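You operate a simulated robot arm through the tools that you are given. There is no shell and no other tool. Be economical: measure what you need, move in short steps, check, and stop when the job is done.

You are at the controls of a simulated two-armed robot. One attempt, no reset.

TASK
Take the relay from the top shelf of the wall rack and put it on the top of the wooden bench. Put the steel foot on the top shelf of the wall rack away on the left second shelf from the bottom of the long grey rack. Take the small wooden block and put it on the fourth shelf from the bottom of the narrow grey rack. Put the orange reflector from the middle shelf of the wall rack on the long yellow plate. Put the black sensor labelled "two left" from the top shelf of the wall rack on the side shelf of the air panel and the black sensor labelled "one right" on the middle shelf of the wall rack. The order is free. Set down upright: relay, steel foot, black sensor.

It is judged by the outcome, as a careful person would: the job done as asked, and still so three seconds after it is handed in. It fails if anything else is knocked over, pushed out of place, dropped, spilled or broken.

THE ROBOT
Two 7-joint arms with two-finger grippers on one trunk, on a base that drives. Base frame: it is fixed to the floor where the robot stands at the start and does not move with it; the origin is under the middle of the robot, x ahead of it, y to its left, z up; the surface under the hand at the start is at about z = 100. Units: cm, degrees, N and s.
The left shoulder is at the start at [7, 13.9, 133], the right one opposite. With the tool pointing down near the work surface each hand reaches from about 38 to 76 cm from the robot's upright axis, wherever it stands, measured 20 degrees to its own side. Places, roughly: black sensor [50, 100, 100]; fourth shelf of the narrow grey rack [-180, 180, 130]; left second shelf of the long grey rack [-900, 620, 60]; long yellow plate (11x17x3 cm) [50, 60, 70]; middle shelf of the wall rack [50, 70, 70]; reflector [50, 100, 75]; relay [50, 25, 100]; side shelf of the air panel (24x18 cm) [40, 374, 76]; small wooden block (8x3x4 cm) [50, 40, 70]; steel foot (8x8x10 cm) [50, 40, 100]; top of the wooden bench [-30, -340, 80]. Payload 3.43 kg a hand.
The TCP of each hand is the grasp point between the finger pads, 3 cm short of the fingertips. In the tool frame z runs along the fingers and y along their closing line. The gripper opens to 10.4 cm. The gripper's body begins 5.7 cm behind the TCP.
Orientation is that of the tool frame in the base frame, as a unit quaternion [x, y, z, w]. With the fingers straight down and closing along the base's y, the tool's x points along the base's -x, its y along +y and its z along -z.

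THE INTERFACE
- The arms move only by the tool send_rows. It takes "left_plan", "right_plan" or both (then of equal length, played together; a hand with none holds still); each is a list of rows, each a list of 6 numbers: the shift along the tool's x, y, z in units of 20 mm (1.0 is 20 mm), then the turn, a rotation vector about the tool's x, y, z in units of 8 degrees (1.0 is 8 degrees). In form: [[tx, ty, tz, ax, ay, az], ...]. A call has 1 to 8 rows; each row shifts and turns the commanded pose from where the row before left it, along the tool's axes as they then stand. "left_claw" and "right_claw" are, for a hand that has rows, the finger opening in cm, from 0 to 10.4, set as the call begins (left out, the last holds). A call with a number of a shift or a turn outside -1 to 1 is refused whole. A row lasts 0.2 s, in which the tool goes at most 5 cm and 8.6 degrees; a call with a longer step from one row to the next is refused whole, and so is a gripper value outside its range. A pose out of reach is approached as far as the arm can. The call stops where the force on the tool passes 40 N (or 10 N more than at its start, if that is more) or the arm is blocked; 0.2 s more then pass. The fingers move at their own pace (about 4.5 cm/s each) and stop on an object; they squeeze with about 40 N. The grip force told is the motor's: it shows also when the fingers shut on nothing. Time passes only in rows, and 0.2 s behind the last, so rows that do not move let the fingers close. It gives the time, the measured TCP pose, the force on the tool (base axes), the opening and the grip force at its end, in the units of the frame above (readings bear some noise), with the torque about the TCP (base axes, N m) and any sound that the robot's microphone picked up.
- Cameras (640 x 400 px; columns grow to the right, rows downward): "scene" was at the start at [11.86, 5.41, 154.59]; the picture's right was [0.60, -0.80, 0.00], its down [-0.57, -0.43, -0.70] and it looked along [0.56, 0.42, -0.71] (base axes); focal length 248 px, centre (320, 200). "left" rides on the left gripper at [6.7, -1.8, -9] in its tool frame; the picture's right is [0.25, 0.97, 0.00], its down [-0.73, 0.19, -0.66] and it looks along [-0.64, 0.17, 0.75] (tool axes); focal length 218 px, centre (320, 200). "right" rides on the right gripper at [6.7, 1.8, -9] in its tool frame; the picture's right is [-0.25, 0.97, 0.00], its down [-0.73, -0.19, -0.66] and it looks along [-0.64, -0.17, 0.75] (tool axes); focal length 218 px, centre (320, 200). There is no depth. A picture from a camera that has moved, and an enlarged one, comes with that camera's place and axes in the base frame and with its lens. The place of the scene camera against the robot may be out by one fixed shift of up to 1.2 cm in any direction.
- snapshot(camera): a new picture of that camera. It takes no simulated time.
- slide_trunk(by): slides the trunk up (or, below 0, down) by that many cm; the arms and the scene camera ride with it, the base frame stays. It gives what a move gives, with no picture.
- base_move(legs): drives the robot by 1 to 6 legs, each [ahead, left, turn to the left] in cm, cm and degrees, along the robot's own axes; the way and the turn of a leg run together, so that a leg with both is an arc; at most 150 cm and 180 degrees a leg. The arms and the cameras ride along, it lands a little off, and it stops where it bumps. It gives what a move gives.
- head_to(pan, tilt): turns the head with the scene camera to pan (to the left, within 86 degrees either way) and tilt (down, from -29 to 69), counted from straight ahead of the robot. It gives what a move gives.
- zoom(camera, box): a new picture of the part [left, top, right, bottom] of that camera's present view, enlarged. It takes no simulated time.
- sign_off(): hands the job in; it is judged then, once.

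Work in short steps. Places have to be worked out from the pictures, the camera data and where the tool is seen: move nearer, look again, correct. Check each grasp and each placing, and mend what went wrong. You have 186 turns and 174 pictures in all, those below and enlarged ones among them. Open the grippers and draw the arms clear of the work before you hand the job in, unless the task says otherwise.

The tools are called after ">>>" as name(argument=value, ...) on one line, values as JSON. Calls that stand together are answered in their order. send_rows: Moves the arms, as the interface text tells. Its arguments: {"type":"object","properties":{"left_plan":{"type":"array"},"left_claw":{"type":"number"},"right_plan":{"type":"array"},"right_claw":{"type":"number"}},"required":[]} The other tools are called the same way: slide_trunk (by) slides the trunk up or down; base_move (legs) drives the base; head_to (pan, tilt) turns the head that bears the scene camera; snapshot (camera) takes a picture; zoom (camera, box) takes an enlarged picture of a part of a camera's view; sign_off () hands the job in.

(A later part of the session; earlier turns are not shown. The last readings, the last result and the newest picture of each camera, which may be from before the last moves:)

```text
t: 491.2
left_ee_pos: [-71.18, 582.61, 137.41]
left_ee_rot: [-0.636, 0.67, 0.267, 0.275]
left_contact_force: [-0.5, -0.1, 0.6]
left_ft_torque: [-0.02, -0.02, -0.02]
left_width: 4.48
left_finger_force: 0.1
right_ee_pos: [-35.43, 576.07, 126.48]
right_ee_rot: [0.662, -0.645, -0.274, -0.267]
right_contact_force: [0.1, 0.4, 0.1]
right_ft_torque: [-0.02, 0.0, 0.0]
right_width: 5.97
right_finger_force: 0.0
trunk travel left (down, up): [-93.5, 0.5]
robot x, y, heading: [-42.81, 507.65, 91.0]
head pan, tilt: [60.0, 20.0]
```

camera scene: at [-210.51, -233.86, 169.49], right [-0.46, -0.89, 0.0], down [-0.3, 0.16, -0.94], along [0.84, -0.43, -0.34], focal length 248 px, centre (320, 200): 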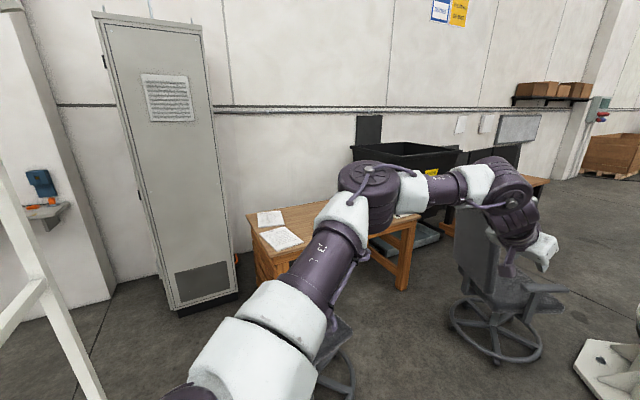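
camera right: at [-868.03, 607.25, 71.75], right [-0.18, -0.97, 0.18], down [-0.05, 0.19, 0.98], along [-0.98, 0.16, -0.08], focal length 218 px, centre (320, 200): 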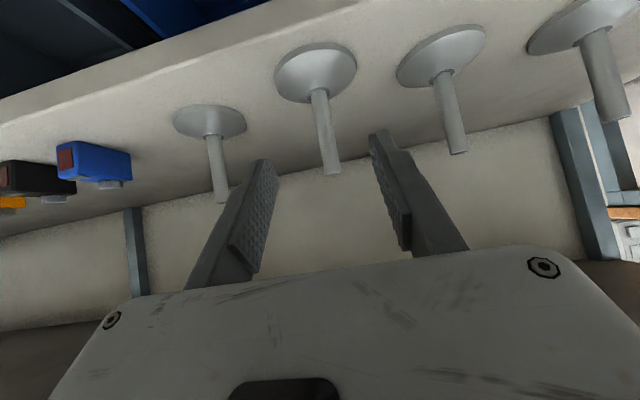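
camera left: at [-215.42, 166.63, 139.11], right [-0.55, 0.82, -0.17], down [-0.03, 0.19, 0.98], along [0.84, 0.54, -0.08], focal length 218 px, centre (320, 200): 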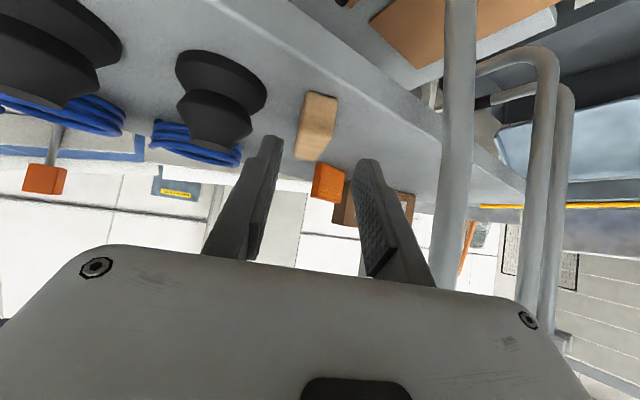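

Extend the right hand forward to narrow its elbow, back south to y≈331 and look at the air panel on the east wall.

>>> send_rows(right_plan=[[-0.7, 0.1, 0.7, 0, 0, 0], [-0.7, 0.1, 0.7, 0, 0, 0], [-0.7, 0.1, 0.7, 0, 0, 0], [-0.7, 0.1, 0.7, 0, 0, 0], [-0.7, 0.1, 0.7, 0, 0, 0], [-0.7, 0.1, 0.7, 0, 0, 0], [-0.7, 0.1, 0.7, 0, 0, 0]])

>>> base_move(legs=[[-90, 11, -1], [-90, 0, 0]])

>>> head_to(pan=-50, tilt=30)

>>> snapshot(camera="scene")

```text
t: 492.9
left_ee_pos: [-71.21, 582.56, 137.3]
left_ee_rot: [-0.636, 0.67, 0.267, 0.274]
left_contact_force: [-0.1, -0.8, -0.5]
left_ft_torque: [-0.02, 0.01, -0.01]
left_width: 4.49
left_finger_force: 0.1
right_ee_pos: [-37.31, 589.78, 126.37]
right_ee_rot: [0.661, -0.645, -0.274, -0.267]
right_contact_force: [0.1, -0.4, 0.2]
right_ft_torque: [-0.01, -0.01, 0.03]
right_width: 5.99
right_finger_force: 0.0
trunk travel left (down, up): [-93.5, 0.5]
robot x, y, heading: [-43.07, 507.63, 91.1]
head pan, tilt: [60.0, 20.0]
```

```text
t: 501.9
left_ee_pos: [-76.91, 402.34, 137.23]
left_ee_rot: [-0.645, 0.662, 0.27, 0.27]
left_contact_force: [0.1, -0.7, 0.2]
left_ft_torque: [-0.02, -0.03, 0.04]
left_width: 4.5
left_finger_force: 0.1
right_ee_pos: [-43.23, 410.43, 126.46]
right_ee_rot: [0.669, -0.637, -0.277, -0.264]
right_contact_force: [0.4, 0.4, 0.9]
right_ft_torque: [0.0, 0.02, 0.0]
right_width: 6.01
right_finger_force: 0.0
trunk travel left (down, up): [-93.5, 0.5]
robot x, y, heading: [-46.82, 328.01, 92.6]
head pan, tilt: [60.0, 20.0]
```

```text
t: 503.8
left_ee_pos: [-76.92, 402.13, 137.38]
left_ee_rot: [-0.645, 0.661, 0.271, 0.271]
left_contact_force: [-0.7, 0.4, -0.5]
left_ft_torque: [0.0, -0.02, -0.02]
left_width: 4.5
left_finger_force: 0.1
right_ee_pos: [-43.09, 410.22, 126.51]
right_ee_rot: [0.669, -0.637, -0.278, -0.265]
right_contact_force: [0.2, -0.1, 0.1]
right_ft_torque: [-0.01, 0.01, 0.03]
right_width: 6.0
right_finger_force: 0.1
trunk travel left (down, up): [-93.5, 0.5]
robot x, y, heading: [-46.96, 327.95, 92.5]
head pan, tilt: [-50.0, 30.0]
```

```text
45 pictures are left
camera scene: at [-40.15, 339.69, 167.89], right [0.68, -0.74, 0.0], down [-0.37, -0.34, -0.87], along [0.64, 0.59, -0.5], focal length 248 px, centre (320, 200)
```

scene: 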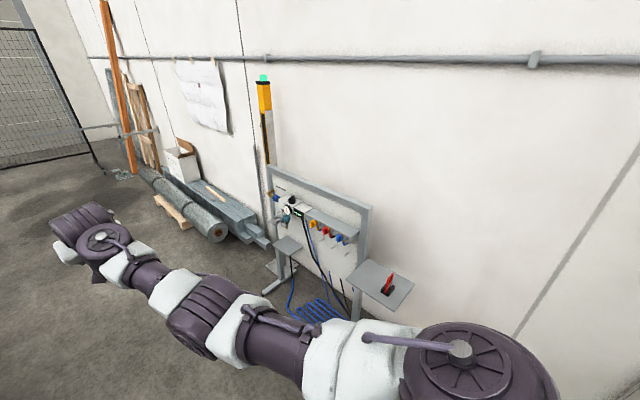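

Side shelf of the air panel spans x≈31–49, y≈363–387, with a red item at ≈[37.5,370]; free spot ≈[40,381]. Continue south through the corridor.

>>> base_move(legs=[[0, 7, -2.5], [-60, 0, 0]])

```text
t: 507.8
left_ee_pos: [-81.33, 343.46, 137.22]
left_ee_rot: [-0.635, 0.671, 0.266, 0.274]
left_contact_force: [0.2, 0.0, 0.0]
left_ft_torque: [-0.01, 0.02, 0.0]
left_width: 4.48
left_finger_force: 0.0
right_ee_pos: [-47.3, 350.52, 126.43]
right_ee_rot: [0.66, -0.647, -0.274, -0.268]
right_contact_force: [0.1, -0.6, 0.1]
right_ft_torque: [0.02, 0.05, 0.01]
right_width: 5.98
right_finger_force: 0.0
trunk travel left (down, up): [-93.5, 0.5]
robot x, y, heading: [-53.41, 268.27, 91.0]
head pan, tilt: [-50.0, 30.0]
```

Continue south to y≈105, then sidestep to (-20,84).

>>> base_move(legs=[[0, 0, -1], [-80, 0, 0], [-82, 0, 0]])

>>> base_move(legs=[[-22, -34, 0]])

>>> send_rows(left_plan=[[0.7, 0, -0.7, 0, 0, 0], [0.7, 0, -0.7, 0, 0, 0], [0.7, 0, -0.7, 0, 0, 0], [0.7, 0, -0.7, 0, 0, 0], [0.7, 0, -0.7, 0, 0, 0], [0.7, 0, -0.7, 0, 0, 0], [0.7, 0, -0.7, 0, 0, 0], [0.7, 0, -0.7, 0, 0, 0]], right_plan=[[0.7, 0, -0.7, 0, 0, 0], [0.7, 0, -0.7, 0, 0, 0], [0.7, 0, -0.7, 0, 0, 0], [0.7, 0, -0.7, 0, 0, 0], [0.7, 0, -0.7, 0, 0, 0], [0.7, 0, -0.7, 0, 0, 0], [0.7, 0, -0.7, 0, 0, 0], [0.7, 0, -0.7, 0, 0, 0]])

```text
t: 516.6
left_ee_pos: [-81.01, 177.54, 137.24]
left_ee_rot: [-0.64, 0.666, 0.268, 0.273]
left_contact_force: [0.0, -0.1, -0.5]
left_ft_torque: [0.0, -0.01, 0.03]
left_width: 4.51
left_finger_force: 0.0
right_ee_pos: [-47.05, 185.19, 126.45]
right_ee_rot: [0.665, -0.641, -0.277, -0.265]
right_contact_force: [-0.1, -1.1, 0.0]
right_ft_torque: [0.0, 0.05, -0.02]
right_width: 6.02
right_finger_force: 0.0
trunk travel left (down, up): [-93.5, 0.5]
robot x, y, heading: [-52.06, 102.93, 92.0]
head pan, tilt: [-50.0, 30.0]
```

```text
t: 519.1
left_ee_pos: [-45.49, 156.6, 137.23]
left_ee_rot: [-0.64, 0.666, 0.268, 0.273]
left_contact_force: [-0.3, 0.3, -0.4]
left_ft_torque: [0.02, -0.02, 0.01]
left_width: 4.5
left_finger_force: 0.1
right_ee_pos: [-11.52, 164.16, 126.47]
right_ee_rot: [0.666, -0.641, -0.275, -0.266]
right_contact_force: [-0.1, -0.2, -0.8]
right_ft_torque: [0.0, -0.04, 0.02]
right_width: 6.0
right_finger_force: 0.1
trunk travel left (down, up): [-93.5, 0.5]
robot x, y, heading: [-16.67, 81.71, 91.7]
head pan, tilt: [-50.0, 30.0]
```

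```text
t: 520.9
left_ee_pos: [-45.93, 140.27, 137.4]
left_ee_rot: [-0.64, 0.665, 0.271, 0.272]
left_contact_force: [0.0, -0.3, -0.7]
left_ft_torque: [0.01, 0.01, 0.0]
left_width: 4.52
left_finger_force: 0.1
right_ee_pos: [-10.93, 148.43, 126.49]
right_ee_rot: [0.664, -0.641, -0.277, -0.267]
right_contact_force: [-0.8, -0.3, -0.7]
right_ft_torque: [0.01, 0.02, 0.01]
right_width: 6.0
right_finger_force: 0.0
trunk travel left (down, up): [-93.5, 0.5]
robot x, y, heading: [-16.38, 81.84, 91.8]
head pan, tilt: [-50.0, 30.0]
```

Turn to face the rack at (-40,72), then look at the third sensor and relay.

>>> base_move(legs=[[-10, 24, 0], [0, 0, -91.8], [0, 30, 0]])

>>> head_to(pan=10, tilt=35)

>>> snapshot(camera="scene")

```text
t: 522.6
left_ee_pos: [-61.38, 132.45, 137.47]
left_ee_rot: [-0.625, 0.683, 0.271, 0.264]
left_contact_force: [0.5, -0.1, 0.7]
left_ft_torque: [-0.03, 0.02, 0.02]
left_width: 4.51
left_finger_force: 0.1
right_ee_pos: [-26.92, 139.66, 126.18]
right_ee_rot: [0.654, -0.652, -0.28, -0.261]
right_contact_force: [-0.1, 0.2, 0.5]
right_ft_torque: [-0.01, 0.01, 0.02]
right_width: 5.99
right_finger_force: 0.1
trunk travel left (down, up): [-93.5, 0.5]
robot x, y, heading: [-36.52, 72.81, 90.3]
head pan, tilt: [-50.0, 30.0]
stopped in leg 1: the robot was blocked; the commanded pose is now the measured one
```

```text
t: 523.9
left_ee_pos: [-61.59, 132.7, 137.57]
left_ee_rot: [-0.628, 0.68, 0.272, 0.263]
left_contact_force: [0.3, 0.3, -0.6]
left_ft_torque: [-0.02, -0.01, -0.01]
left_width: 4.51
left_finger_force: 0.1
right_ee_pos: [-27.1, 139.88, 126.02]
right_ee_rot: [0.656, -0.651, -0.28, -0.259]
right_contact_force: [-0.6, -0.2, -0.8]
right_ft_torque: [-0.01, 0.01, 0.0]
right_width: 6.01
right_finger_force: 0.1
trunk travel left (down, up): [-93.5, 0.5]
robot x, y, heading: [-36.85, 72.84, 90.7]
head pan, tilt: [10.0, 35.0]
```

```text
44 pictures are left
camera scene: at [-34.04, 87.69, 167.04], right [0.98, 0.18, -0.03], down [0.09, -0.57, -0.82], along [-0.17, 0.8, -0.57], focal length 248 px, centre (320, 200)
```

scene: 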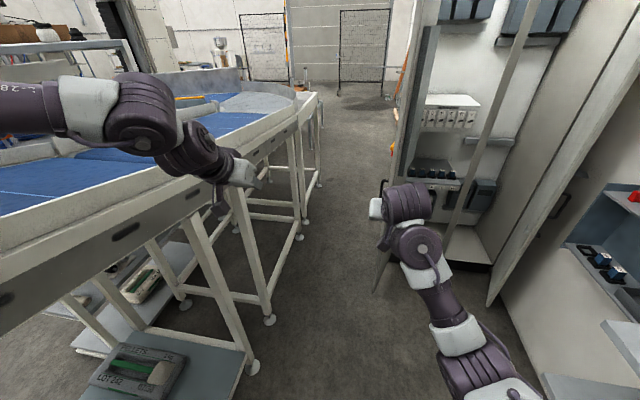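

The left elbow touched the post again. Shift right 12 cm, rotate part-way, move south, then finish turning.

>>> base_move(legs=[[0, -13, 0], [0, 0, -38]])

>>> base_move(legs=[[-24, -22, 0], [0, 0, -52.7]])

>>> head_to(pan=35, tilt=35)

>>> snapshot(camera="scene")

```text
t: 527.0
left_ee_pos: [-9.48, 136.99, 137.07]
left_ee_rot: [-0.378, 0.844, 0.162, 0.345]
left_contact_force: [-0.2, 0.8, 0.2]
left_ft_torque: [-0.01, -0.01, 0.01]
left_width: 4.49
left_finger_force: 0.0
right_ee_pos: [22.38, 121.4, 126.59]
right_ee_rot: [-0.412, 0.827, 0.171, 0.343]
right_contact_force: [-0.6, 0.9, -0.8]
right_ft_torque: [-0.03, -0.02, -0.02]
right_width: 5.99
right_finger_force: 0.0
trunk travel left (down, up): [-93.5, 0.5]
robot x, y, heading: [-23.4, 72.83, 52.9]
head pan, tilt: [10.0, 35.0]
```

```text
t: 531.5
left_ee_pos: [39.59, 67.87, 137.26]
left_ee_rot: [0.045, 0.923, -0.012, 0.381]
left_contact_force: [1.0, -0.7, 0.1]
left_ft_torque: [0.01, -0.01, 0.04]
left_width: 4.52
left_finger_force: 0.0
right_ee_pos: [45.81, 32.79, 126.55]
right_ee_rot: [0.005, 0.923, -0.002, 0.384]
right_contact_force: [-0.9, 0.0, 1.3]
right_ft_torque: [0.0, -0.02, 0.01]
right_width: 5.97
right_finger_force: 0.1
trunk travel left (down, up): [-93.5, 0.5]
robot x, y, heading: [-20.28, 41.01, -0.9]
head pan, tilt: [10.0, 35.0]
```

```text
t: 532.4
left_ee_pos: [39.59, 67.82, 137.12]
left_ee_rot: [0.045, 0.923, -0.011, 0.381]
left_contact_force: [0.2, 0.7, -0.6]
left_ft_torque: [0.0, 0.01, 0.0]
left_width: 4.51
left_finger_force: 0.0
right_ee_pos: [45.86, 32.74, 126.43]
right_ee_rot: [0.007, 0.924, -0.003, 0.383]
right_contact_force: [-0.2, 0.7, 0.2]
right_ft_torque: [0.01, 0.01, 0.0]
right_width: 6.04
right_finger_force: 0.1
trunk travel left (down, up): [-93.5, 0.5]
robot x, y, heading: [-20.69, 41.47, -1.1]
head pan, tilt: [35.0, 35.0]
```

```text
43 pictures are left
camera scene: at [-7.78, 46.63, 167.11], right [0.56, -0.83, 0.0], down [-0.48, -0.32, -0.82], along [0.68, 0.46, -0.57], focal length 248 px, centre (320, 200)
```

scene: 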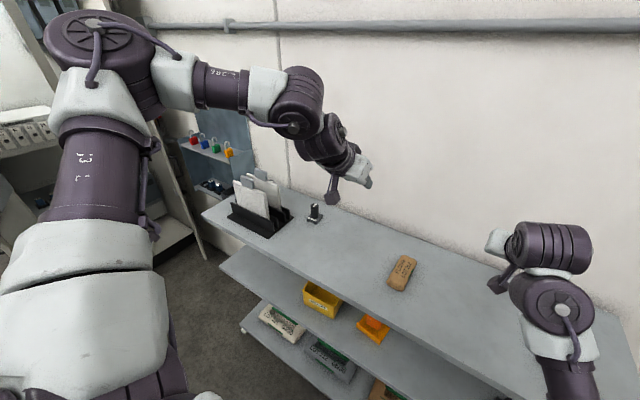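

Boards hide the third sensor; first take the relay with the right hand, tool vertical (a flour bag stands in front of it). Rotate the right tool to vertical and move into place.

>>> send_rows(right_plan=[[0, 0, 0, 0, 0.94, 0], [0, 0, 0, 0, 0.94, 0], [0, 0, 0, 0, 0.94, 0], [0, 0, 0, 0, 0.94, 0], [0, 0, 0, 0, 0.94, 0], [0, 0, 0, 0, 0.93, 0]], right_claw=8)

>>> base_move(legs=[[8, -16, 1]])

>>> snapshot(camera="right")

```text
t: 533.8
left_ee_pos: [39.67, 67.83, 137.06]
left_ee_rot: [0.045, 0.923, -0.011, 0.382]
left_contact_force: [0.7, -0.4, 0.4]
left_ft_torque: [0.0, -0.01, 0.0]
left_width: 4.47
left_finger_force: 0.1
right_ee_pos: [45.66, 35.94, 120.85]
right_ee_rot: [0.006, 1.0, -0.001, -0.001]
right_contact_force: [0.6, 0.1, -1.0]
right_ft_torque: [0.0, -0.01, 0.03]
right_width: 8.02
right_finger_force: 0.0
right hand out of reach, approached as far as the arm can: row 4, 5, 6
trunk travel left (down, up): [-93.5, 0.5]
robot x, y, heading: [-20.51, 41.43, -1.1]
head pan, tilt: [35.0, 35.0]
```

```text
t: 535.3
left_ee_pos: [47.09, 52.89, 137.14]
left_ee_rot: [0.036, 0.923, -0.009, 0.382]
left_contact_force: [-0.4, -0.8, -0.6]
left_ft_torque: [-0.05, 0.0, -0.02]
left_width: 4.48
left_finger_force: 0.0
right_ee_pos: [53.56, 21.31, 120.98]
right_ee_rot: [-0.002, 1.0, -0.001, 0.001]
right_contact_force: [-0.7, 0.6, -0.3]
right_ft_torque: [-0.06, 0.0, 0.01]
right_width: 7.99
right_finger_force: 0.0
trunk travel left (down, up): [-93.5, 0.5]
robot x, y, heading: [-12.5, 25.17, -0.3]
head pan, tilt: [35.0, 35.0]
```

```text
42 pictures are left
camera right: at [46.93, 22.91, 129.89], right [0.25, 0.97, 0.0], down [0.73, -0.19, 0.66], along [0.64, -0.17, -0.75], focal length 218 px, centre (320, 200)
```

right: 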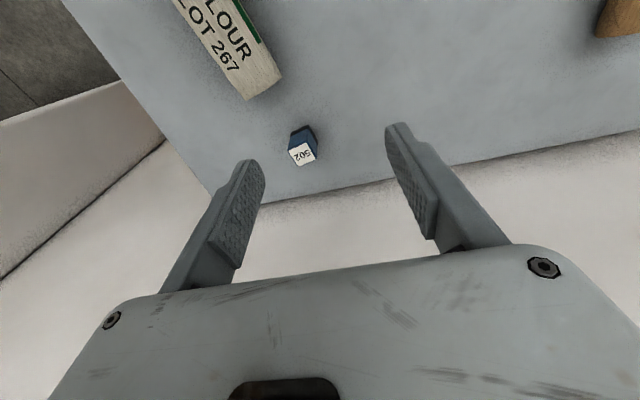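

Relay base at ≈[60.3,16.8]. Move above it and look.

>>> send_rows(right_plan=[[-0.86, -0.56, 1, 0, 0, 0], [-0.86, -0.56, 1, 0, 0, 0], [-0.86, -0.56, 1, 0, 0, 0], [-0.86, -0.56, 0.8, 0, 0, 0]])

>>> snapshot(camera="right")

```text
t: 536.3
left_ee_pos: [47.28, 52.46, 137.13]
left_ee_rot: [0.037, 0.924, -0.007, 0.381]
left_contact_force: [0.2, -0.9, 0.1]
left_ft_torque: [-0.01, 0.01, -0.01]
left_width: 4.49
left_finger_force: 0.0
right_ee_pos: [58.29, 16.54, 113.57]
right_ee_rot: [-0.002, 1.0, 0.0, 0.0]
right_contact_force: [0.0, -0.5, 0.3]
right_ft_torque: [0.02, 0.01, 0.0]
right_width: 8.0
right_finger_force: 0.0
right hand out of reach, approached as far as the arm can: row 3, 4
trunk travel left (down, up): [-93.5, 0.5]
robot x, y, heading: [-12.51, 24.63, -0.1]
head pan, tilt: [35.0, 35.0]
```

```text
41 pictures are left
camera right: at [51.53, 18.25, 122.43], right [0.25, 0.97, 0.0], down [0.73, -0.19, 0.66], along [0.64, -0.16, -0.75], focal length 218 px, centre (320, 200)
```

right: 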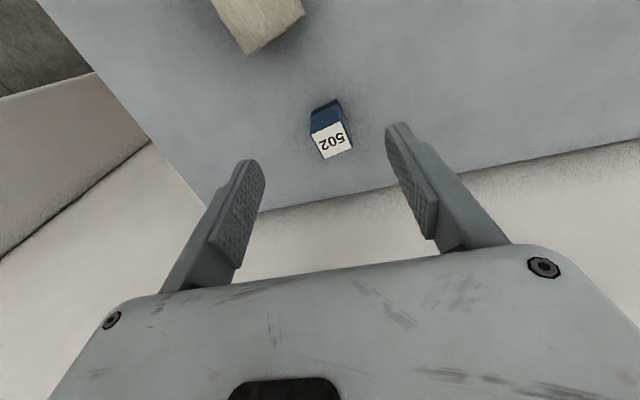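

Relay ≈2.7×2.7×7 cm, centre ≈[59.5,17.5], yawed ~12°. Drive 3 cm closer, yaw the tool and align above.

>>> base_move(legs=[[4, 0, 0]])

>>> send_rows(right_plan=[[0.6, 0.25, 0, 0, 0, -0.78], [0.6, 0.25, 0, 0, 0, -0.78]])

>>> snapshot(camera="right")

```text
t: 537.2
left_ee_pos: [50.14, 52.6, 137.83]
left_ee_rot: [0.037, 0.922, -0.008, 0.385]
left_contact_force: [-0.8, 0.0, 0.1]
left_ft_torque: [0.02, -0.02, -0.01]
left_width: 4.51
left_finger_force: 0.1
right_ee_pos: [61.19, 16.69, 114.19]
right_ee_rot: [-0.001, 1.0, 0.0, 0.006]
right_contact_force: [-0.3, 0.1, 0.5]
right_ft_torque: [-0.02, -0.07, 0.0]
right_width: 8.0
right_finger_force: 0.2
trunk travel left (down, up): [-93.5, 0.5]
robot x, y, heading: [-8.54, 25.22, 0.1]
head pan, tilt: [35.0, 35.0]
```

```text
t: 537.8
left_ee_pos: [50.85, 52.54, 137.35]
left_ee_rot: [0.037, 0.923, -0.008, 0.383]
left_contact_force: [-0.6, 0.0, 0.5]
left_ft_torque: [-0.03, -0.01, -0.01]
left_width: 4.52
left_finger_force: 0.1
right_ee_pos: [59.27, 17.54, 113.79]
right_ee_rot: [-0.111, 0.994, -0.001, 0.002]
right_contact_force: [-0.6, -0.9, -0.1]
right_ft_torque: [-0.01, -0.04, -0.01]
right_width: 8.02
right_finger_force: 0.1
trunk travel left (down, up): [-93.5, 0.5]
robot x, y, heading: [-8.35, 24.94, -0.0]
head pan, tilt: [35.0, 35.0]
```

```text
40 pictures are left
camera right: at [52.32, 17.71, 122.71], right [0.03, 1.0, 0.0], down [0.75, -0.02, 0.66], along [0.66, -0.02, -0.75], focal length 218 px, centre (320, 200)
```

right: 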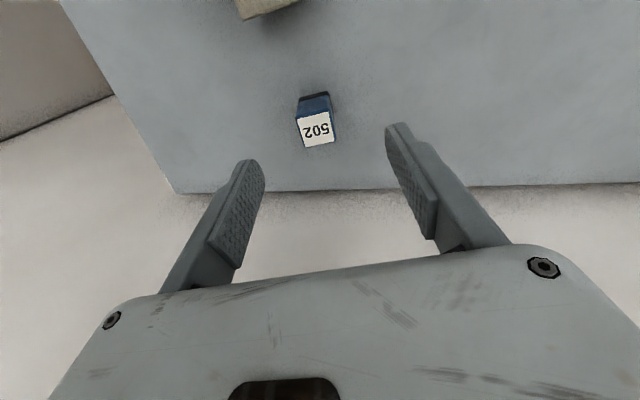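

Aligned. Descend 10 cm and close.

>>> send_rows(right_plan=[[0, -0.1, 1, 0, 0, 0], [0, -0.1, 1, 0, 0, 0], [0, 0, 1, 0, 0, 0], [0, 0, 1, 0, 0, 0], [0, 0, 1, 0, 0, 0]])

>>> send_rows(right_plan=[[0, 0, 0, 0, 0, 0], [0, 0, 0, 0, 0, 0], [0, 0, 0, 0, 0, 0], [0, 0, 0, 0, 0, 0], [0, 0, 0, 0, 0, 0]], right_claw=0)

>>> send_rows(right_plan=[[0, 0, -0.3, 0, 0, 0], [0, 0, -0.5, 0, 0, 0], [0, 0, -0.8, 0, 0, 0], [0, 0, -1, 0, 0, 0]])

>>> snapshot(camera="right")

```text
t: 539.0
left_ee_pos: [51.26, 52.64, 137.09]
left_ee_rot: [0.037, 0.924, -0.008, 0.38]
left_contact_force: [-0.4, 0.1, -1.1]
left_ft_torque: [0.0, 0.01, 0.02]
left_width: 4.5
left_finger_force: 0.0
right_ee_pos: [59.78, 17.16, 103.63]
right_ee_rot: [-0.11, 0.994, 0.0, 0.001]
right_contact_force: [0.7, 0.4, 0.2]
right_ft_torque: [0.04, -0.02, -0.01]
right_width: 7.96
right_finger_force: 0.0
trunk travel left (down, up): [-93.5, 0.5]
robot x, y, heading: [-8.5, 25.39, -0.2]
head pan, tilt: [35.0, 35.0]
```

```text
t: 540.2
left_ee_pos: [51.3, 52.63, 137.2]
left_ee_rot: [0.038, 0.924, -0.008, 0.381]
left_contact_force: [-0.5, 0.4, 0.4]
left_ft_torque: [0.02, 0.03, 0.03]
left_width: 4.52
left_finger_force: 0.1
right_ee_pos: [59.8, 17.25, 103.6]
right_ee_rot: [-0.111, 0.994, 0.0, 0.0]
right_contact_force: [-0.6, 0.4, 0.0]
right_ft_torque: [0.01, 0.05, -0.03]
right_width: 2.89
right_finger_force: 39.9
trunk travel left (down, up): [-93.5, 0.5]
robot x, y, heading: [-8.2, 25.43, 0.1]
head pan, tilt: [35.0, 35.0]
```

```text
t: 541.2
left_ee_pos: [51.22, 52.57, 137.1]
left_ee_rot: [0.037, 0.924, -0.008, 0.381]
left_contact_force: [0.2, -0.3, -0.3]
left_ft_torque: [0.0, 0.01, 0.0]
left_width: 4.48
left_finger_force: 0.1
right_ee_pos: [59.9, 17.08, 108.84]
right_ee_rot: [-0.11, 0.994, 0.0, 0.001]
right_contact_force: [-0.5, -0.1, -0.8]
right_ft_torque: [0.03, 0.04, -0.02]
right_width: 2.89
right_finger_force: 39.9
trunk travel left (down, up): [-93.5, 0.5]
robot x, y, heading: [-8.64, 25.31, -0.3]
head pan, tilt: [35.0, 35.0]
```

```text
39 pictures are left
camera right: at [52.92, 17.28, 117.7], right [0.03, 1.0, 0.0], down [0.75, -0.03, 0.66], along [0.66, -0.02, -0.75], focal length 218 px, centre (320, 200)
```

right: 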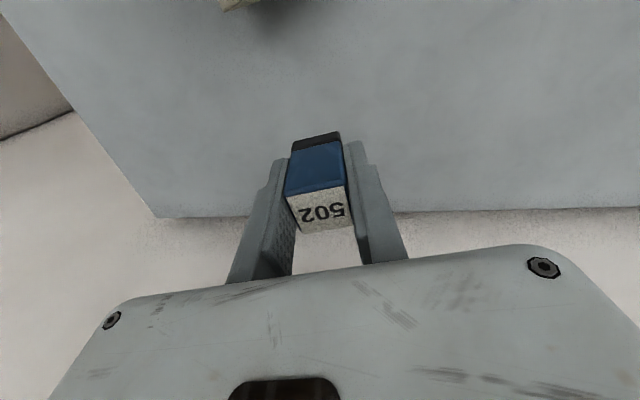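

Relay held (bottom 3.6 cm below TCP). Raise it, back off, drive left, and set the left tool vertical to look at the third sensor.

>>> send_rows(right_plan=[[0, 0, -1, 0, 0, 0], [0, 0, -1, 0, 0, 0], [0, 0, -1, 0, 0, 0], [0, 0, -1, 0, 0, 0]])

>>> base_move(legs=[[-24, 0, 0], [0, 65, 0]])

>>> send_rows(left_plan=[[0, 0, 0, 0, 0.94, 0], [0, 0, 0, 0, 0.94, 0], [0, 0, 0, 0, 0.94, 0], [0, 0, 0, 0, 0.94, 0], [0, 0, 0, 0, 0.94, 0], [0, 0, 0, 0, 0.93, 0]], left_claw=8)

>>> snapshot(camera="left")

```text
t: 542.2
left_ee_pos: [51.23, 52.5, 137.15]
left_ee_rot: [0.037, 0.924, -0.008, 0.381]
left_contact_force: [1.2, 0.0, -0.5]
left_ft_torque: [0.01, 0.0, -0.01]
left_width: 4.48
left_finger_force: 0.1
right_ee_pos: [59.82, 17.01, 116.75]
right_ee_rot: [-0.11, 0.994, 0.0, 0.001]
right_contact_force: [-0.4, -0.4, 0.0]
right_ft_torque: [0.01, -0.05, -0.02]
right_width: 2.88
right_finger_force: 39.7
trunk travel left (down, up): [-93.5, 0.5]
robot x, y, heading: [-8.02, 25.26, -0.1]
head pan, tilt: [35.0, 35.0]
```

```text
t: 547.3
left_ee_pos: [27.97, 119.34, 137.32]
left_ee_rot: [0.039, 0.924, -0.008, 0.381]
left_contact_force: [-0.8, 0.4, 0.3]
left_ft_torque: [0.03, 0.03, 0.0]
left_width: 4.5
left_finger_force: 0.1
right_ee_pos: [36.63, 83.85, 116.72]
right_ee_rot: [-0.11, 0.994, 0.0, 0.002]
right_contact_force: [-0.3, -0.5, -0.5]
right_ft_torque: [0.01, 0.0, -0.01]
right_width: 2.9
right_finger_force: 40.4
trunk travel left (down, up): [-93.5, 0.5]
robot x, y, heading: [-31.68, 92.3, -0.1]
head pan, tilt: [35.0, 35.0]
```

```text
t: 548.7
left_ee_pos: [22.66, 121.85, 134.58]
left_ee_rot: [0.039, 0.999, 0.004, 0.0]
left_contact_force: [-0.8, 0.4, 0.0]
left_ft_torque: [-0.03, -0.06, 0.0]
left_width: 8.0
left_finger_force: 0.0
left hand out of reach, approached as far as the arm can: row 5, 6
right_ee_pos: [36.44, 84.12, 116.79]
right_ee_rot: [-0.109, 0.994, -0.001, 0.002]
right_contact_force: [-1.2, 0.1, -1.1]
right_ft_torque: [0.01, -0.04, -0.01]
right_width: 2.88
right_finger_force: 39.4
trunk travel left (down, up): [-93.5, 0.5]
robot x, y, heading: [-31.74, 92.1, -0.2]
head pan, tilt: [35.0, 35.0]
```

```text
38 pictures are left
camera left: at [15.87, 120.51, 143.62], right [-0.18, 0.98, 0.01], down [0.74, 0.13, 0.66], along [0.65, 0.12, -0.75], focal length 218 px, centre (320, 200)
```

left: 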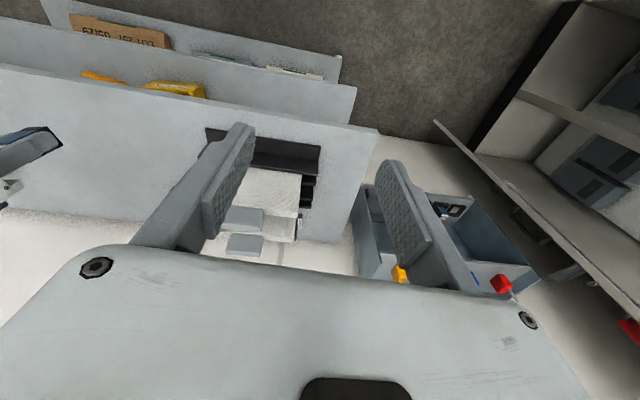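

>>> zoom(camera="left", box=[190, 120, 370, 260])

```text
2.86 times, centred on (280, 190) of left
camera zoom: at [15.87, 120.51, 143.62], right [-0.18, 0.98, 0.01], down [0.74, 0.13, 0.66], along [0.65, 0.12, -0.75], focal length 624 px, centre (434, 229)
```

zoom: 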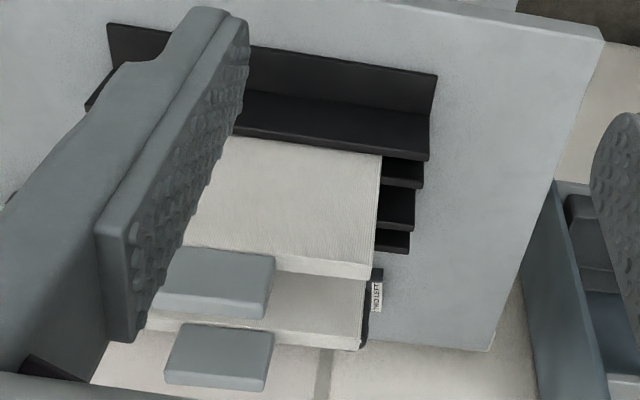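

The third sensor reads "…LEFT" at ≈[62.5,123], behind the boards (tops z≈122). I'll pull the right hand back, drive forward 27 cm, and take a close look.

>>> send_rows(right_plan=[[0.9, -0.3, -0.3, 0, 0, 0], [0.9, -0.3, -0.3, 0, 0, 0], [0.9, -0.3, -0.3, 0, 0, 0], [0.9, -0.3, -0.3, 0, 0, 0], [0.9, -0.3, -0.3, 0, 0, 0]])

>>> base_move(legs=[[27, 0, 0]])

>>> snapshot(camera="left")

```text
t: 549.9
left_ee_pos: [22.86, 121.79, 134.5]
left_ee_rot: [0.037, 0.999, 0.005, 0.001]
left_contact_force: [0.0, 0.7, 0.7]
left_ft_torque: [-0.02, -0.02, 0.02]
left_width: 7.98
left_finger_force: 0.0
right_ee_pos: [33.37, 82.04, 118.01]
right_ee_rot: [-0.11, 0.994, 0.0, 0.001]
right_contact_force: [0.2, -0.5, -0.9]
right_ft_torque: [0.01, -0.01, 0.0]
right_width: 2.88
right_finger_force: 40.0
right hand out of reach, approached as far as the arm can: row 3, 4, 5
trunk travel left (down, up): [-93.5, 0.5]
robot x, y, heading: [-32.01, 91.65, -0.2]
head pan, tilt: [35.0, 35.0]
```

```text
t: 551.8
left_ee_pos: [49.75, 121.75, 134.71]
left_ee_rot: [0.037, 0.999, 0.005, 0.003]
left_contact_force: [-0.3, -1.0, 0.0]
left_ft_torque: [0.03, 0.0, 0.02]
left_width: 7.99
left_finger_force: 0.0
right_ee_pos: [60.43, 82.08, 118.21]
right_ee_rot: [-0.111, 0.994, -0.001, 0.002]
right_contact_force: [-0.4, 0.1, -0.9]
right_ft_torque: [0.03, -0.03, 0.01]
right_width: 2.91
right_finger_force: 39.8
trunk travel left (down, up): [-93.5, 0.5]
robot x, y, heading: [-4.3, 92.15, -0.1]
head pan, tilt: [35.0, 35.0]
```

```text
36 pictures are left
camera left: at [43.03, 120.45, 143.66], right [-0.18, 0.98, 0.01], down [0.74, 0.13, 0.66], along [0.65, 0.13, -0.75], focal length 218 px, centre (320, 200)
```

left: 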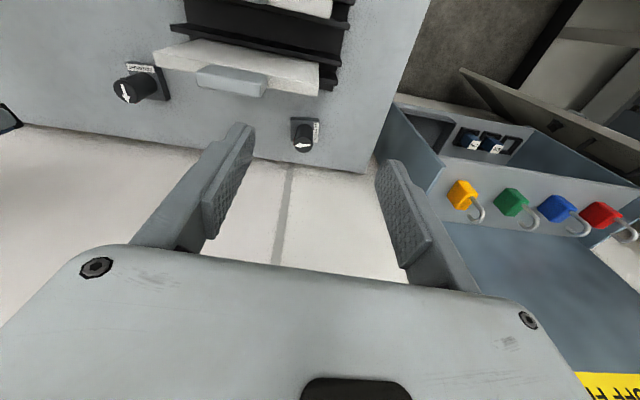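

Sensor at ≈[61.2,121.3], top z≈108. Move above it, lower half-way, and look.

>>> send_rows(left_plan=[[-0.95, -0.04, 0, 0, 0, 0], [-0.95, -0.04, 0, 0, 0, 0], [-0.95, -0.04, 0, 0, 0, 0], [-0.95, -0.04, 0.5, 0, 0, 0], [-0.95, -0.04, 1, 0, 0, 0], [-0.95, -0.04, 1, 0, 0, 0], [0, 0, 1, 0, 0, 0], [0, 0, 1, 0, 0, 0]])

>>> snapshot(camera="left")

```text
t: 553.6
left_ee_pos: [53.8, 123.65, 122.79]
left_ee_rot: [0.038, 0.999, 0.005, 0.003]
left_contact_force: [-0.6, 0.0, -0.3]
left_ft_torque: [0.0, -0.01, 0.0]
left_width: 8.03
left_finger_force: 0.1
left hand out of reach, approached as far as the arm can: row 1, 2, 3, 4, 5, 6
right_ee_pos: [60.72, 82.11, 117.93]
right_ee_rot: [-0.111, 0.994, 0.0, 0.001]
right_contact_force: [0.8, -0.2, -0.4]
right_ft_torque: [-0.02, 0.01, 0.01]
right_width: 2.88
right_finger_force: 40.6
trunk travel left (down, up): [-93.5, 0.5]
robot x, y, heading: [-4.45, 92.24, -0.1]
head pan, tilt: [35.0, 35.0]
```

```text
35 pictures are left
camera left: at [46.97, 122.34, 131.77], right [-0.18, 0.98, 0.01], down [0.74, 0.13, 0.66], along [0.65, 0.13, -0.75], focal length 218 px, centre (320, 200)
```

left: 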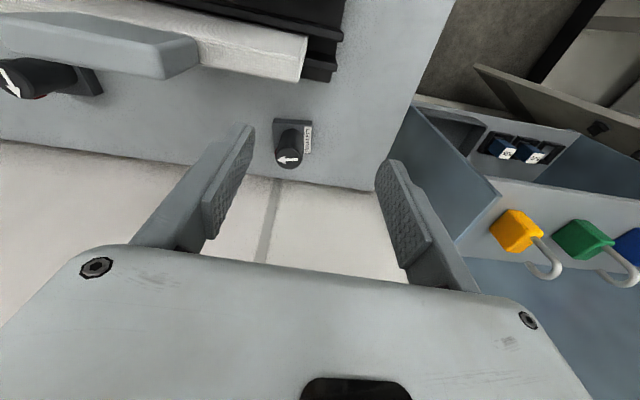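

Now lower; try reaching forward again at this height (plus base 3 cm ahead).

>>> base_move(legs=[[3, 0, 0]])

>>> send_rows(left_plan=[[-0.6, -0.3, 0, 0, 0, 0], [-0.6, -0.3, 0, 0, 0, 0], [-0.6, -0.3, 0, 0, 0, 0]])

>>> snapshot(camera="left")

```text
t: 554.4
left_ee_pos: [56.02, 123.51, 123.18]
left_ee_rot: [0.037, 0.999, 0.005, 0.005]
left_contact_force: [-0.3, -0.3, 0.0]
left_ft_torque: [0.03, -0.09, 0.01]
left_width: 7.98
left_finger_force: 0.1
right_ee_pos: [62.76, 82.08, 118.38]
right_ee_rot: [-0.111, 0.994, 0.0, 0.005]
right_contact_force: [-1.3, -0.6, -0.7]
right_ft_torque: [0.02, -0.06, -0.01]
right_width: 2.89
right_finger_force: 40.3
trunk travel left (down, up): [-93.5, 0.5]
robot x, y, heading: [-1.64, 92.07, 0.1]
head pan, tilt: [35.0, 35.0]
```

```text
t: 555.2
left_ee_pos: [56.47, 123.66, 122.99]
left_ee_rot: [0.037, 0.999, 0.005, 0.004]
left_contact_force: [-0.1, -0.3, -0.5]
left_ft_torque: [0.02, -0.03, 0.05]
left_width: 8.01
left_finger_force: 0.1
left hand out of reach, approached as far as the arm can: row 1, 2, 3
right_ee_pos: [63.4, 82.07, 118.14]
right_ee_rot: [-0.111, 0.994, 0.0, 0.001]
right_contact_force: [0.2, 0.4, -0.4]
right_ft_torque: [-0.01, -0.04, 0.02]
right_width: 2.88
right_finger_force: 39.8
trunk travel left (down, up): [-93.5, 0.5]
robot x, y, heading: [-1.99, 92.19, 0.1]
head pan, tilt: [35.0, 35.0]
```

```text
34 pictures are left
camera left: at [49.58, 122.32, 131.92], right [-0.18, 0.98, 0.01], down [0.74, 0.13, 0.66], along [0.65, 0.13, -0.75], focal length 218 px, centre (320, 200)
```

left: 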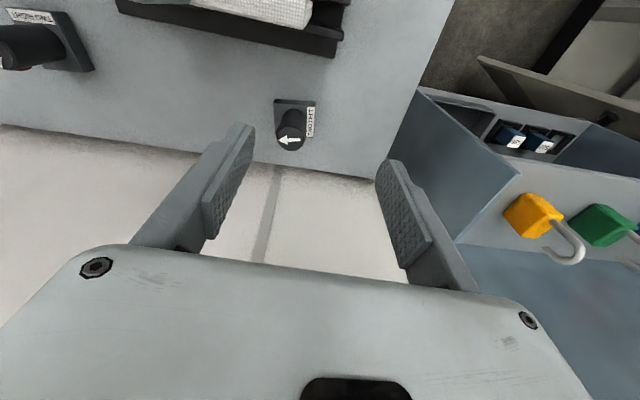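

Reach improves lower down; the holder ends at x≈54, so lower 10 cm here and then move over the sensor.

>>> send_rows(left_plan=[[0, 0, 1, 0, 0, 0], [0, 0, 1, 0, 0, 0], [0, 0, 1, 0, 0, 0], [0, 0, 0.9, 0, 0, 0], [-0.7, -0.3, 0, 0, 0, 0], [-0.7, -0.3, 0, 0, 0, 0], [-0.7, -0.3, 0, 0, 0, 0]])

>>> snapshot(camera="left")

```text
t: 556.8
left_ee_pos: [55.05, 124.25, 116.84]
left_ee_rot: [0.038, 0.999, 0.004, 0.003]
left_contact_force: [0.7, -0.1, 0.0]
left_ft_torque: [-0.02, 0.0, 0.01]
left_width: 7.99
left_finger_force: 0.0
left hand out of reach, approached as far as the arm can: row 2, 3, 4, 5, 6, 7
right_ee_pos: [63.59, 82.08, 117.88]
right_ee_rot: [-0.11, 0.994, 0.001, 0.001]
right_contact_force: [-0.1, 0.6, -0.7]
right_ft_torque: [0.0, -0.01, -0.01]
right_width: 2.9
right_finger_force: 39.5
trunk travel left (down, up): [-93.5, 0.5]
robot x, y, heading: [-1.64, 91.97, -0.3]
head pan, tilt: [35.0, 35.0]
```

```text
33 pictures are left
camera left: at [48.21, 122.94, 125.86], right [-0.18, 0.98, 0.01], down [0.74, 0.13, 0.66], along [0.65, 0.12, -0.75], focal length 218 px, centre (320, 200)
```

left: 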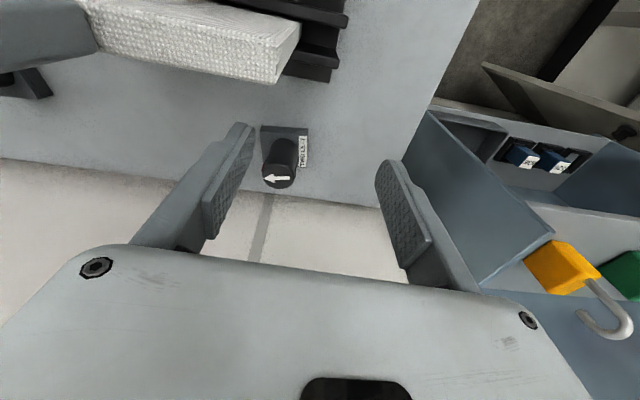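

The vertical left arm is at a joint limit, so I'll use base and trunk for positioning. First tilt and pull back the right hand so it doesn't meet the wall.

>>> send_rows(right_plan=[[0.9, 0, -0.5, 0, -0.94, 0], [0.9, 0, -0.6, 0, -0.94, 0], [0.9, 0, -0.8, 0, -0.94, 0], [0.6, 0, -1, 0, -0.94, 0], [0.5, 0, -1, 0, -0.94, 0], [0.4, 0, -1, 0, -0.94, 0]])

>>> base_move(legs=[[5.5, -2.6, 0]])

>>> snapshot(camera="left")

```text
t: 558.2
left_ee_pos: [55.0, 124.24, 116.89]
left_ee_rot: [0.038, 0.999, 0.004, 0.004]
left_contact_force: [-0.5, 0.5, -0.1]
left_ft_torque: [0.02, -0.01, 0.02]
left_width: 8.02
left_finger_force: 0.1
right_ee_pos: [66.28, 82.63, 119.29]
right_ee_rot: [-0.11, 0.992, 0.007, 0.066]
right_contact_force: [-1.7, 0.2, -0.5]
right_ft_torque: [0.03, 0.0, 0.03]
right_width: 2.88
right_finger_force: 40.3
right hand out of reach, approached as far as the arm can: row 1, 2, 3, 4, 5, 6
trunk travel left (down, up): [-93.5, 0.5]
robot x, y, heading: [-2.14, 92.04, -0.1]
head pan, tilt: [35.0, 35.0]
```

```text
t: 559.2
left_ee_pos: [58.41, 122.3, 117.15]
left_ee_rot: [0.037, 0.999, 0.005, 0.006]
left_contact_force: [0.0, -0.2, 0.6]
left_ft_torque: [-0.03, 0.0, 0.02]
left_width: 8.04
left_finger_force: 0.1
right_ee_pos: [69.02, 80.79, 119.7]
right_ee_rot: [-0.123, 0.99, 0.006, 0.062]
right_contact_force: [-19.2, 1.6, 7.8]
right_ft_torque: [-0.13, -1.75, -0.06]
right_width: 2.89
right_finger_force: 40.3
trunk travel left (down, up): [-93.5, 0.5]
robot x, y, heading: [2.27, 90.28, -0.5]
head pan, tilt: [35.0, 35.0]
stopped in leg 1: the force on the tool passed its limit at 182 N (the readings are from after the stop); the commanded pose is now the measured one
```

```text
32 pictures are left
camera left: at [51.53, 120.93, 126.09], right [-0.18, 0.98, 0.01], down [0.73, 0.13, 0.67], along [0.66, 0.12, -0.74], focal length 218 px, centre (320, 200)
```

left: 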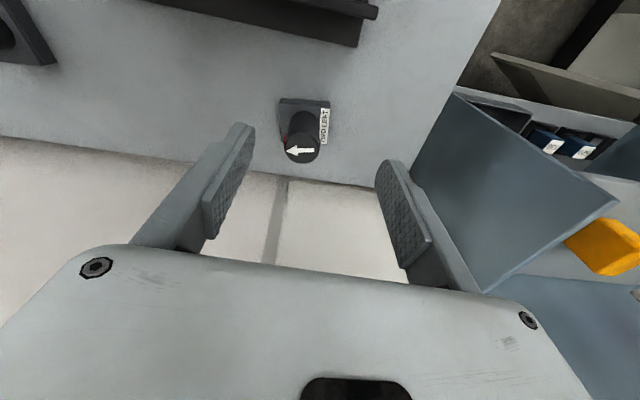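

The right gripper touched the wall. Lift the left hand first (to clear the boards), then back off and check the relay.

>>> send_rows(left_plan=[[0, 0, -1, 0, 0, 0], [0.3, 0, -1, 0, 0, 0], [0.3, 0, -1, 0, 0, 0], [0.3, 0, -1, 0, 0, 0], [0.3, 0, -1, 0, 0, 0], [0.3, 0, -1, 0, 0, 0], [0.3, 0, -1, 0, 0, 0]])

>>> base_move(legs=[[-6, 0, 0.5]])

>>> snapshot(camera="right")

```text
t: 560.8
left_ee_pos: [54.54, 122.63, 130.94]
left_ee_rot: [0.038, 0.999, 0.005, 0.007]
left_contact_force: [0.7, 0.4, 0.0]
left_ft_torque: [0.0, -0.02, 0.0]
left_width: 8.01
left_finger_force: 0.2
right_ee_pos: [69.1, 80.61, 119.66]
right_ee_rot: [-0.122, 0.991, 0.006, 0.063]
right_contact_force: [-22.9, 1.5, 6.3]
right_ft_torque: [-0.14, -1.89, -0.08]
right_width: 2.87
right_finger_force: 40.0
trunk travel left (down, up): [-93.5, 0.5]
robot x, y, heading: [2.16, 90.11, -0.1]
head pan, tilt: [35.0, 35.0]
```

```text
t: 561.8
left_ee_pos: [50.36, 122.93, 129.97]
left_ee_rot: [0.034, 0.999, 0.004, -0.002]
left_contact_force: [1.0, 0.3, -1.1]
left_ft_torque: [-0.02, 0.13, -0.01]
left_width: 7.99
left_finger_force: 0.0
right_ee_pos: [65.01, 81.13, 118.49]
right_ee_rot: [-0.126, 0.99, 0.008, 0.055]
right_contact_force: [0.9, 0.2, -2.0]
right_ft_torque: [0.02, 0.1, -0.02]
right_width: 2.88
right_finger_force: 40.4
trunk travel left (down, up): [-93.5, 0.5]
robot x, y, heading: [-3.7, 90.46, 0.1]
head pan, tilt: [35.0, 35.0]
```

```text
31 pictures are left
camera right: at [57.18, 80.83, 126.59], right [0.0, 1.0, 0.03], down [0.68, -0.02, 0.73], along [0.73, 0.02, -0.68], focal length 218 px, centre (320, 200)
```

right: 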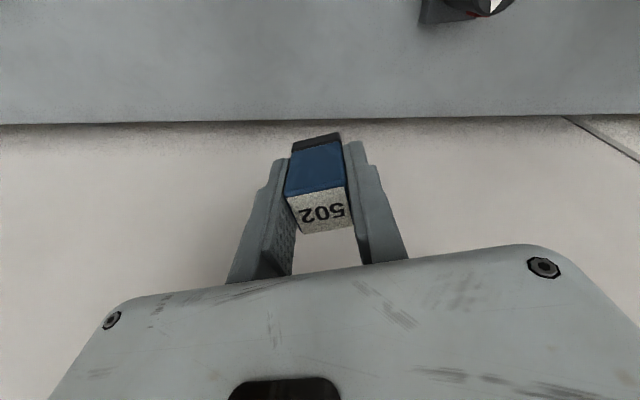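

Relay is fine. Use a −10° heading so the left hand reaches further in x than the right: adjust the right hand to vertical/back, then reposition.

>>> send_rows(right_plan=[[0.5, 0, 0, 0, 0.45, 0], [0.5, 0, 0, 0, 0.43, 0], [0.5, 0, 0, 0, 0, 0]])

>>> base_move(legs=[[-8, 0, 0], [0, 0, -10], [8, 10.8, 0]])

>>> snapshot(camera="left")

```text
t: 562.6
left_ee_pos: [49.53, 122.87, 130.51]
left_ee_rot: [0.034, 0.999, 0.005, 0.002]
left_contact_force: [0.4, -0.2, 0.9]
left_ft_torque: [0.03, -0.01, 0.01]
left_width: 8.02
left_finger_force: 0.1
right_ee_pos: [62.21, 80.62, 118.81]
right_ee_rot: [-0.126, 0.992, -0.001, -0.003]
right_contact_force: [-0.5, 0.3, -1.8]
right_ft_torque: [0.01, 0.01, 0.02]
right_width: 2.9
right_finger_force: 39.6
right hand out of reach, approached as far as the arm can: row 3
trunk travel left (down, up): [-93.5, 0.5]
robot x, y, heading: [-3.45, 90.33, 0.0]
head pan, tilt: [35.0, 35.0]
```

```text
t: 565.2
left_ee_pos: [55.23, 122.08, 130.91]
left_ee_rot: [0.124, 0.992, 0.007, 0.006]
left_contact_force: [0.2, 0.4, -0.2]
left_ft_torque: [0.04, -0.04, -0.02]
left_width: 8.01
left_finger_force: 0.1
right_ee_pos: [60.38, 78.26, 119.01]
right_ee_rot: [-0.037, 0.999, 0.001, 0.0]
right_contact_force: [-1.0, 0.1, -0.3]
right_ft_torque: [-0.01, -0.05, 0.0]
right_width: 2.89
right_finger_force: 40.1
trunk travel left (down, up): [-93.5, 0.5]
robot x, y, heading: [-1.69, 99.52, -10.2]
head pan, tilt: [35.0, 35.0]
```

```text
30 pictures are left
camera left: at [48.27, 121.96, 139.79], right [-0.01, 1.0, 0.01], down [0.75, 0.0, 0.67], along [0.67, 0.01, -0.75], focal length 218 px, centre (320, 200)
```

left: 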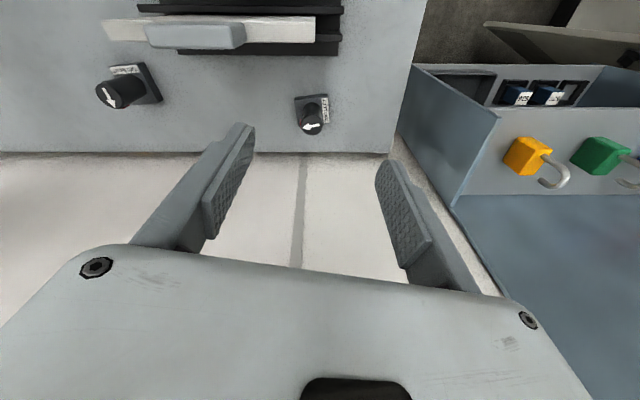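

Sensor at ≈[61.8,120.9]. Lower the left arm 12 cm (x≈55 is already behind the boards) and see where it lands.

>>> base_move(legs=[[3, -0.5, 0]])

>>> send_rows(left_plan=[[-0.3, 0, 1, 0, 0, 0], [-0.3, 0, 1, 0, 0, 0], [-0.2, 0, 1, 0, 0, 0], [-0.2, 0, 1, 0, 0, 0], [-0.2, 0, 1, 0, 0, 0], [0, 0, 1, 0, 0, 0]])

>>> snapshot(camera="left")

```text
t: 566.1
left_ee_pos: [57.65, 121.8, 130.86]
left_ee_rot: [0.124, 0.992, 0.003, 0.007]
left_contact_force: [0.3, -0.4, 0.3]
left_ft_torque: [-0.06, -0.12, -0.03]
left_width: 7.99
left_finger_force: 0.1
right_ee_pos: [62.88, 77.81, 119.46]
right_ee_rot: [-0.038, 0.999, -0.002, 0.001]
right_contact_force: [-0.6, 0.5, 0.3]
right_ft_torque: [-0.05, -0.08, 0.0]
right_width: 2.87
right_finger_force: 39.6
trunk travel left (down, up): [-93.5, 0.5]
robot x, y, heading: [0.89, 98.36, -9.9]
head pan, tilt: [35.0, 35.0]
```

```text
t: 567.5
left_ee_pos: [60.88, 121.17, 118.63]
left_ee_rot: [0.123, 0.992, 0.004, 0.004]
left_contact_force: [0.3, -0.5, 0.2]
left_ft_torque: [-0.03, 0.01, -0.02]
left_width: 7.97
left_finger_force: 0.1
right_ee_pos: [63.5, 77.74, 119.13]
right_ee_rot: [-0.038, 0.999, 0.0, -0.002]
right_contact_force: [-0.6, -0.2, 0.1]
right_ft_torque: [0.03, -0.02, -0.03]
right_width: 2.91
right_finger_force: 40.2
trunk travel left (down, up): [-93.5, 0.5]
robot x, y, heading: [0.89, 98.8, -10.0]
head pan, tilt: [35.0, 35.0]
```

```text
29 pictures are left
camera left: at [53.9, 121.0, 127.54], right [-0.01, 1.0, 0.01], down [0.75, 0.0, 0.66], along [0.66, 0.01, -0.75], focal length 218 px, centre (320, 200)
```

left: 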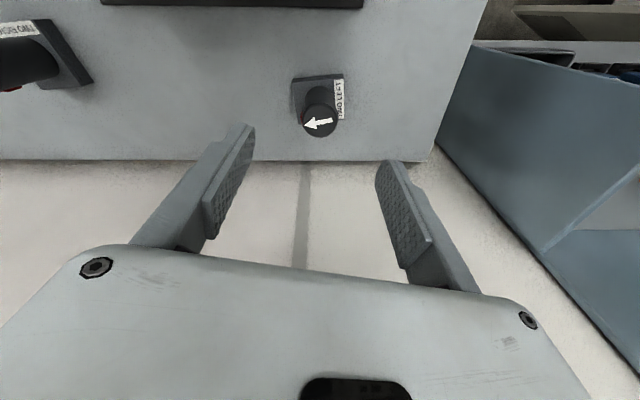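

Almost centred over it ([61.5,121.2]). Lower further with the arm.

>>> send_rows(left_plan=[[-0.1, 0, 1, 0, 0, 0], [-0.1, 0, 1, 0, 0, 0], [-0.1, 0, 1, 0, 0, 0], [0, 0, 1, 0, 0, 0], [0, 0, 1, 0, 0, 0]])

>>> snapshot(camera="left")

```text
t: 568.7
left_ee_pos: [58.85, 122.77, 111.03]
left_ee_rot: [0.123, 0.992, 0.004, 0.004]
left_contact_force: [-1.1, -0.1, 0.2]
left_ft_torque: [0.0, 0.02, -0.02]
left_width: 8.0
left_finger_force: 0.0
left hand out of reach, approached as far as the arm can: row 3, 4, 5
right_ee_pos: [63.55, 77.79, 119.05]
right_ee_rot: [-0.039, 0.999, -0.001, -0.002]
right_contact_force: [-0.1, -0.3, -0.9]
right_ft_torque: [-0.01, 0.0, 0.02]
right_width: 2.92
right_finger_force: 39.6
trunk travel left (down, up): [-93.5, 0.5]
robot x, y, heading: [0.64, 98.88, -10.0]
head pan, tilt: [35.0, 35.0]
```

```text
28 pictures are left
camera left: at [51.87, 122.67, 120.04], right [-0.01, 1.0, 0.01], down [0.75, 0.0, 0.66], along [0.66, 0.01, -0.75], focal length 218 px, centre (320, 200)
```

left: 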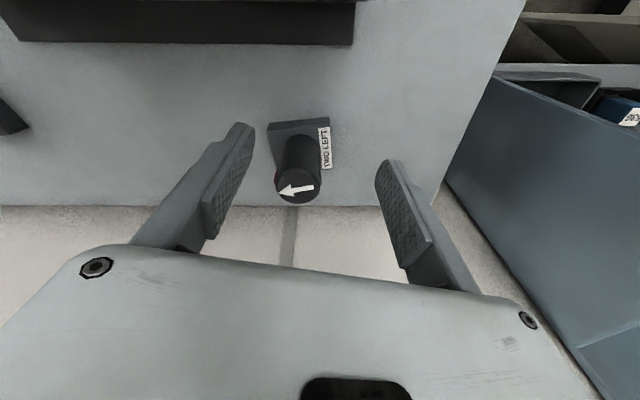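

"TWO LEFT" confirmed. Nudge the base 2.5 cm ahead/1 cm right, then use the trunk to lower 6 cm.

>>> base_move(legs=[[2.2, -1.2, 0]])

>>> slide_trunk(by=-5.5)

>>> snapshot(camera="left")

```text
t: 569.5
left_ee_pos: [60.35, 121.72, 111.31]
left_ee_rot: [0.122, 0.993, 0.003, 0.006]
left_contact_force: [-0.2, 0.6, 0.3]
left_ft_torque: [-0.03, -0.06, -0.01]
left_width: 7.99
left_finger_force: 0.1
right_ee_pos: [65.12, 76.58, 119.4]
right_ee_rot: [-0.038, 0.999, -0.003, 0.0]
right_contact_force: [-1.2, -0.2, 0.9]
right_ft_torque: [-0.04, -0.05, 0.0]
right_width: 2.89
right_finger_force: 40.7
trunk travel left (down, up): [-93.5, 0.5]
robot x, y, heading: [3.02, 97.49, -9.9]
head pan, tilt: [35.0, 35.0]
```

```text
t: 570.5
left_ee_pos: [60.89, 121.28, 105.61]
left_ee_rot: [0.122, 0.992, 0.003, 0.004]
left_contact_force: [0.2, -0.4, -0.5]
left_ft_torque: [0.0, 0.0, 0.0]
left_width: 8.02
left_finger_force: 0.0
right_ee_pos: [65.61, 76.08, 113.47]
right_ee_rot: [-0.038, 0.999, 0.0, -0.002]
right_contact_force: [0.1, 0.6, -1.1]
right_ft_torque: [-0.01, 0.0, 0.01]
right_width: 2.89
right_finger_force: 40.1
trunk travel left (down, up): [-88.0, 6.0]
robot x, y, heading: [2.72, 97.04, -10.0]
head pan, tilt: [35.0, 35.0]
```

```text
27 pictures are left
camera left: at [53.87, 121.11, 114.56], right [-0.01, 1.0, 0.01], down [0.75, 0.0, 0.66], along [0.66, 0.01, -0.75], focal length 218 px, centre (320, 200)
```

left: 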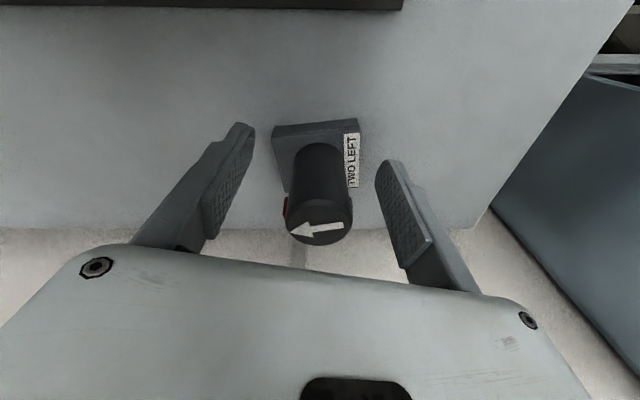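

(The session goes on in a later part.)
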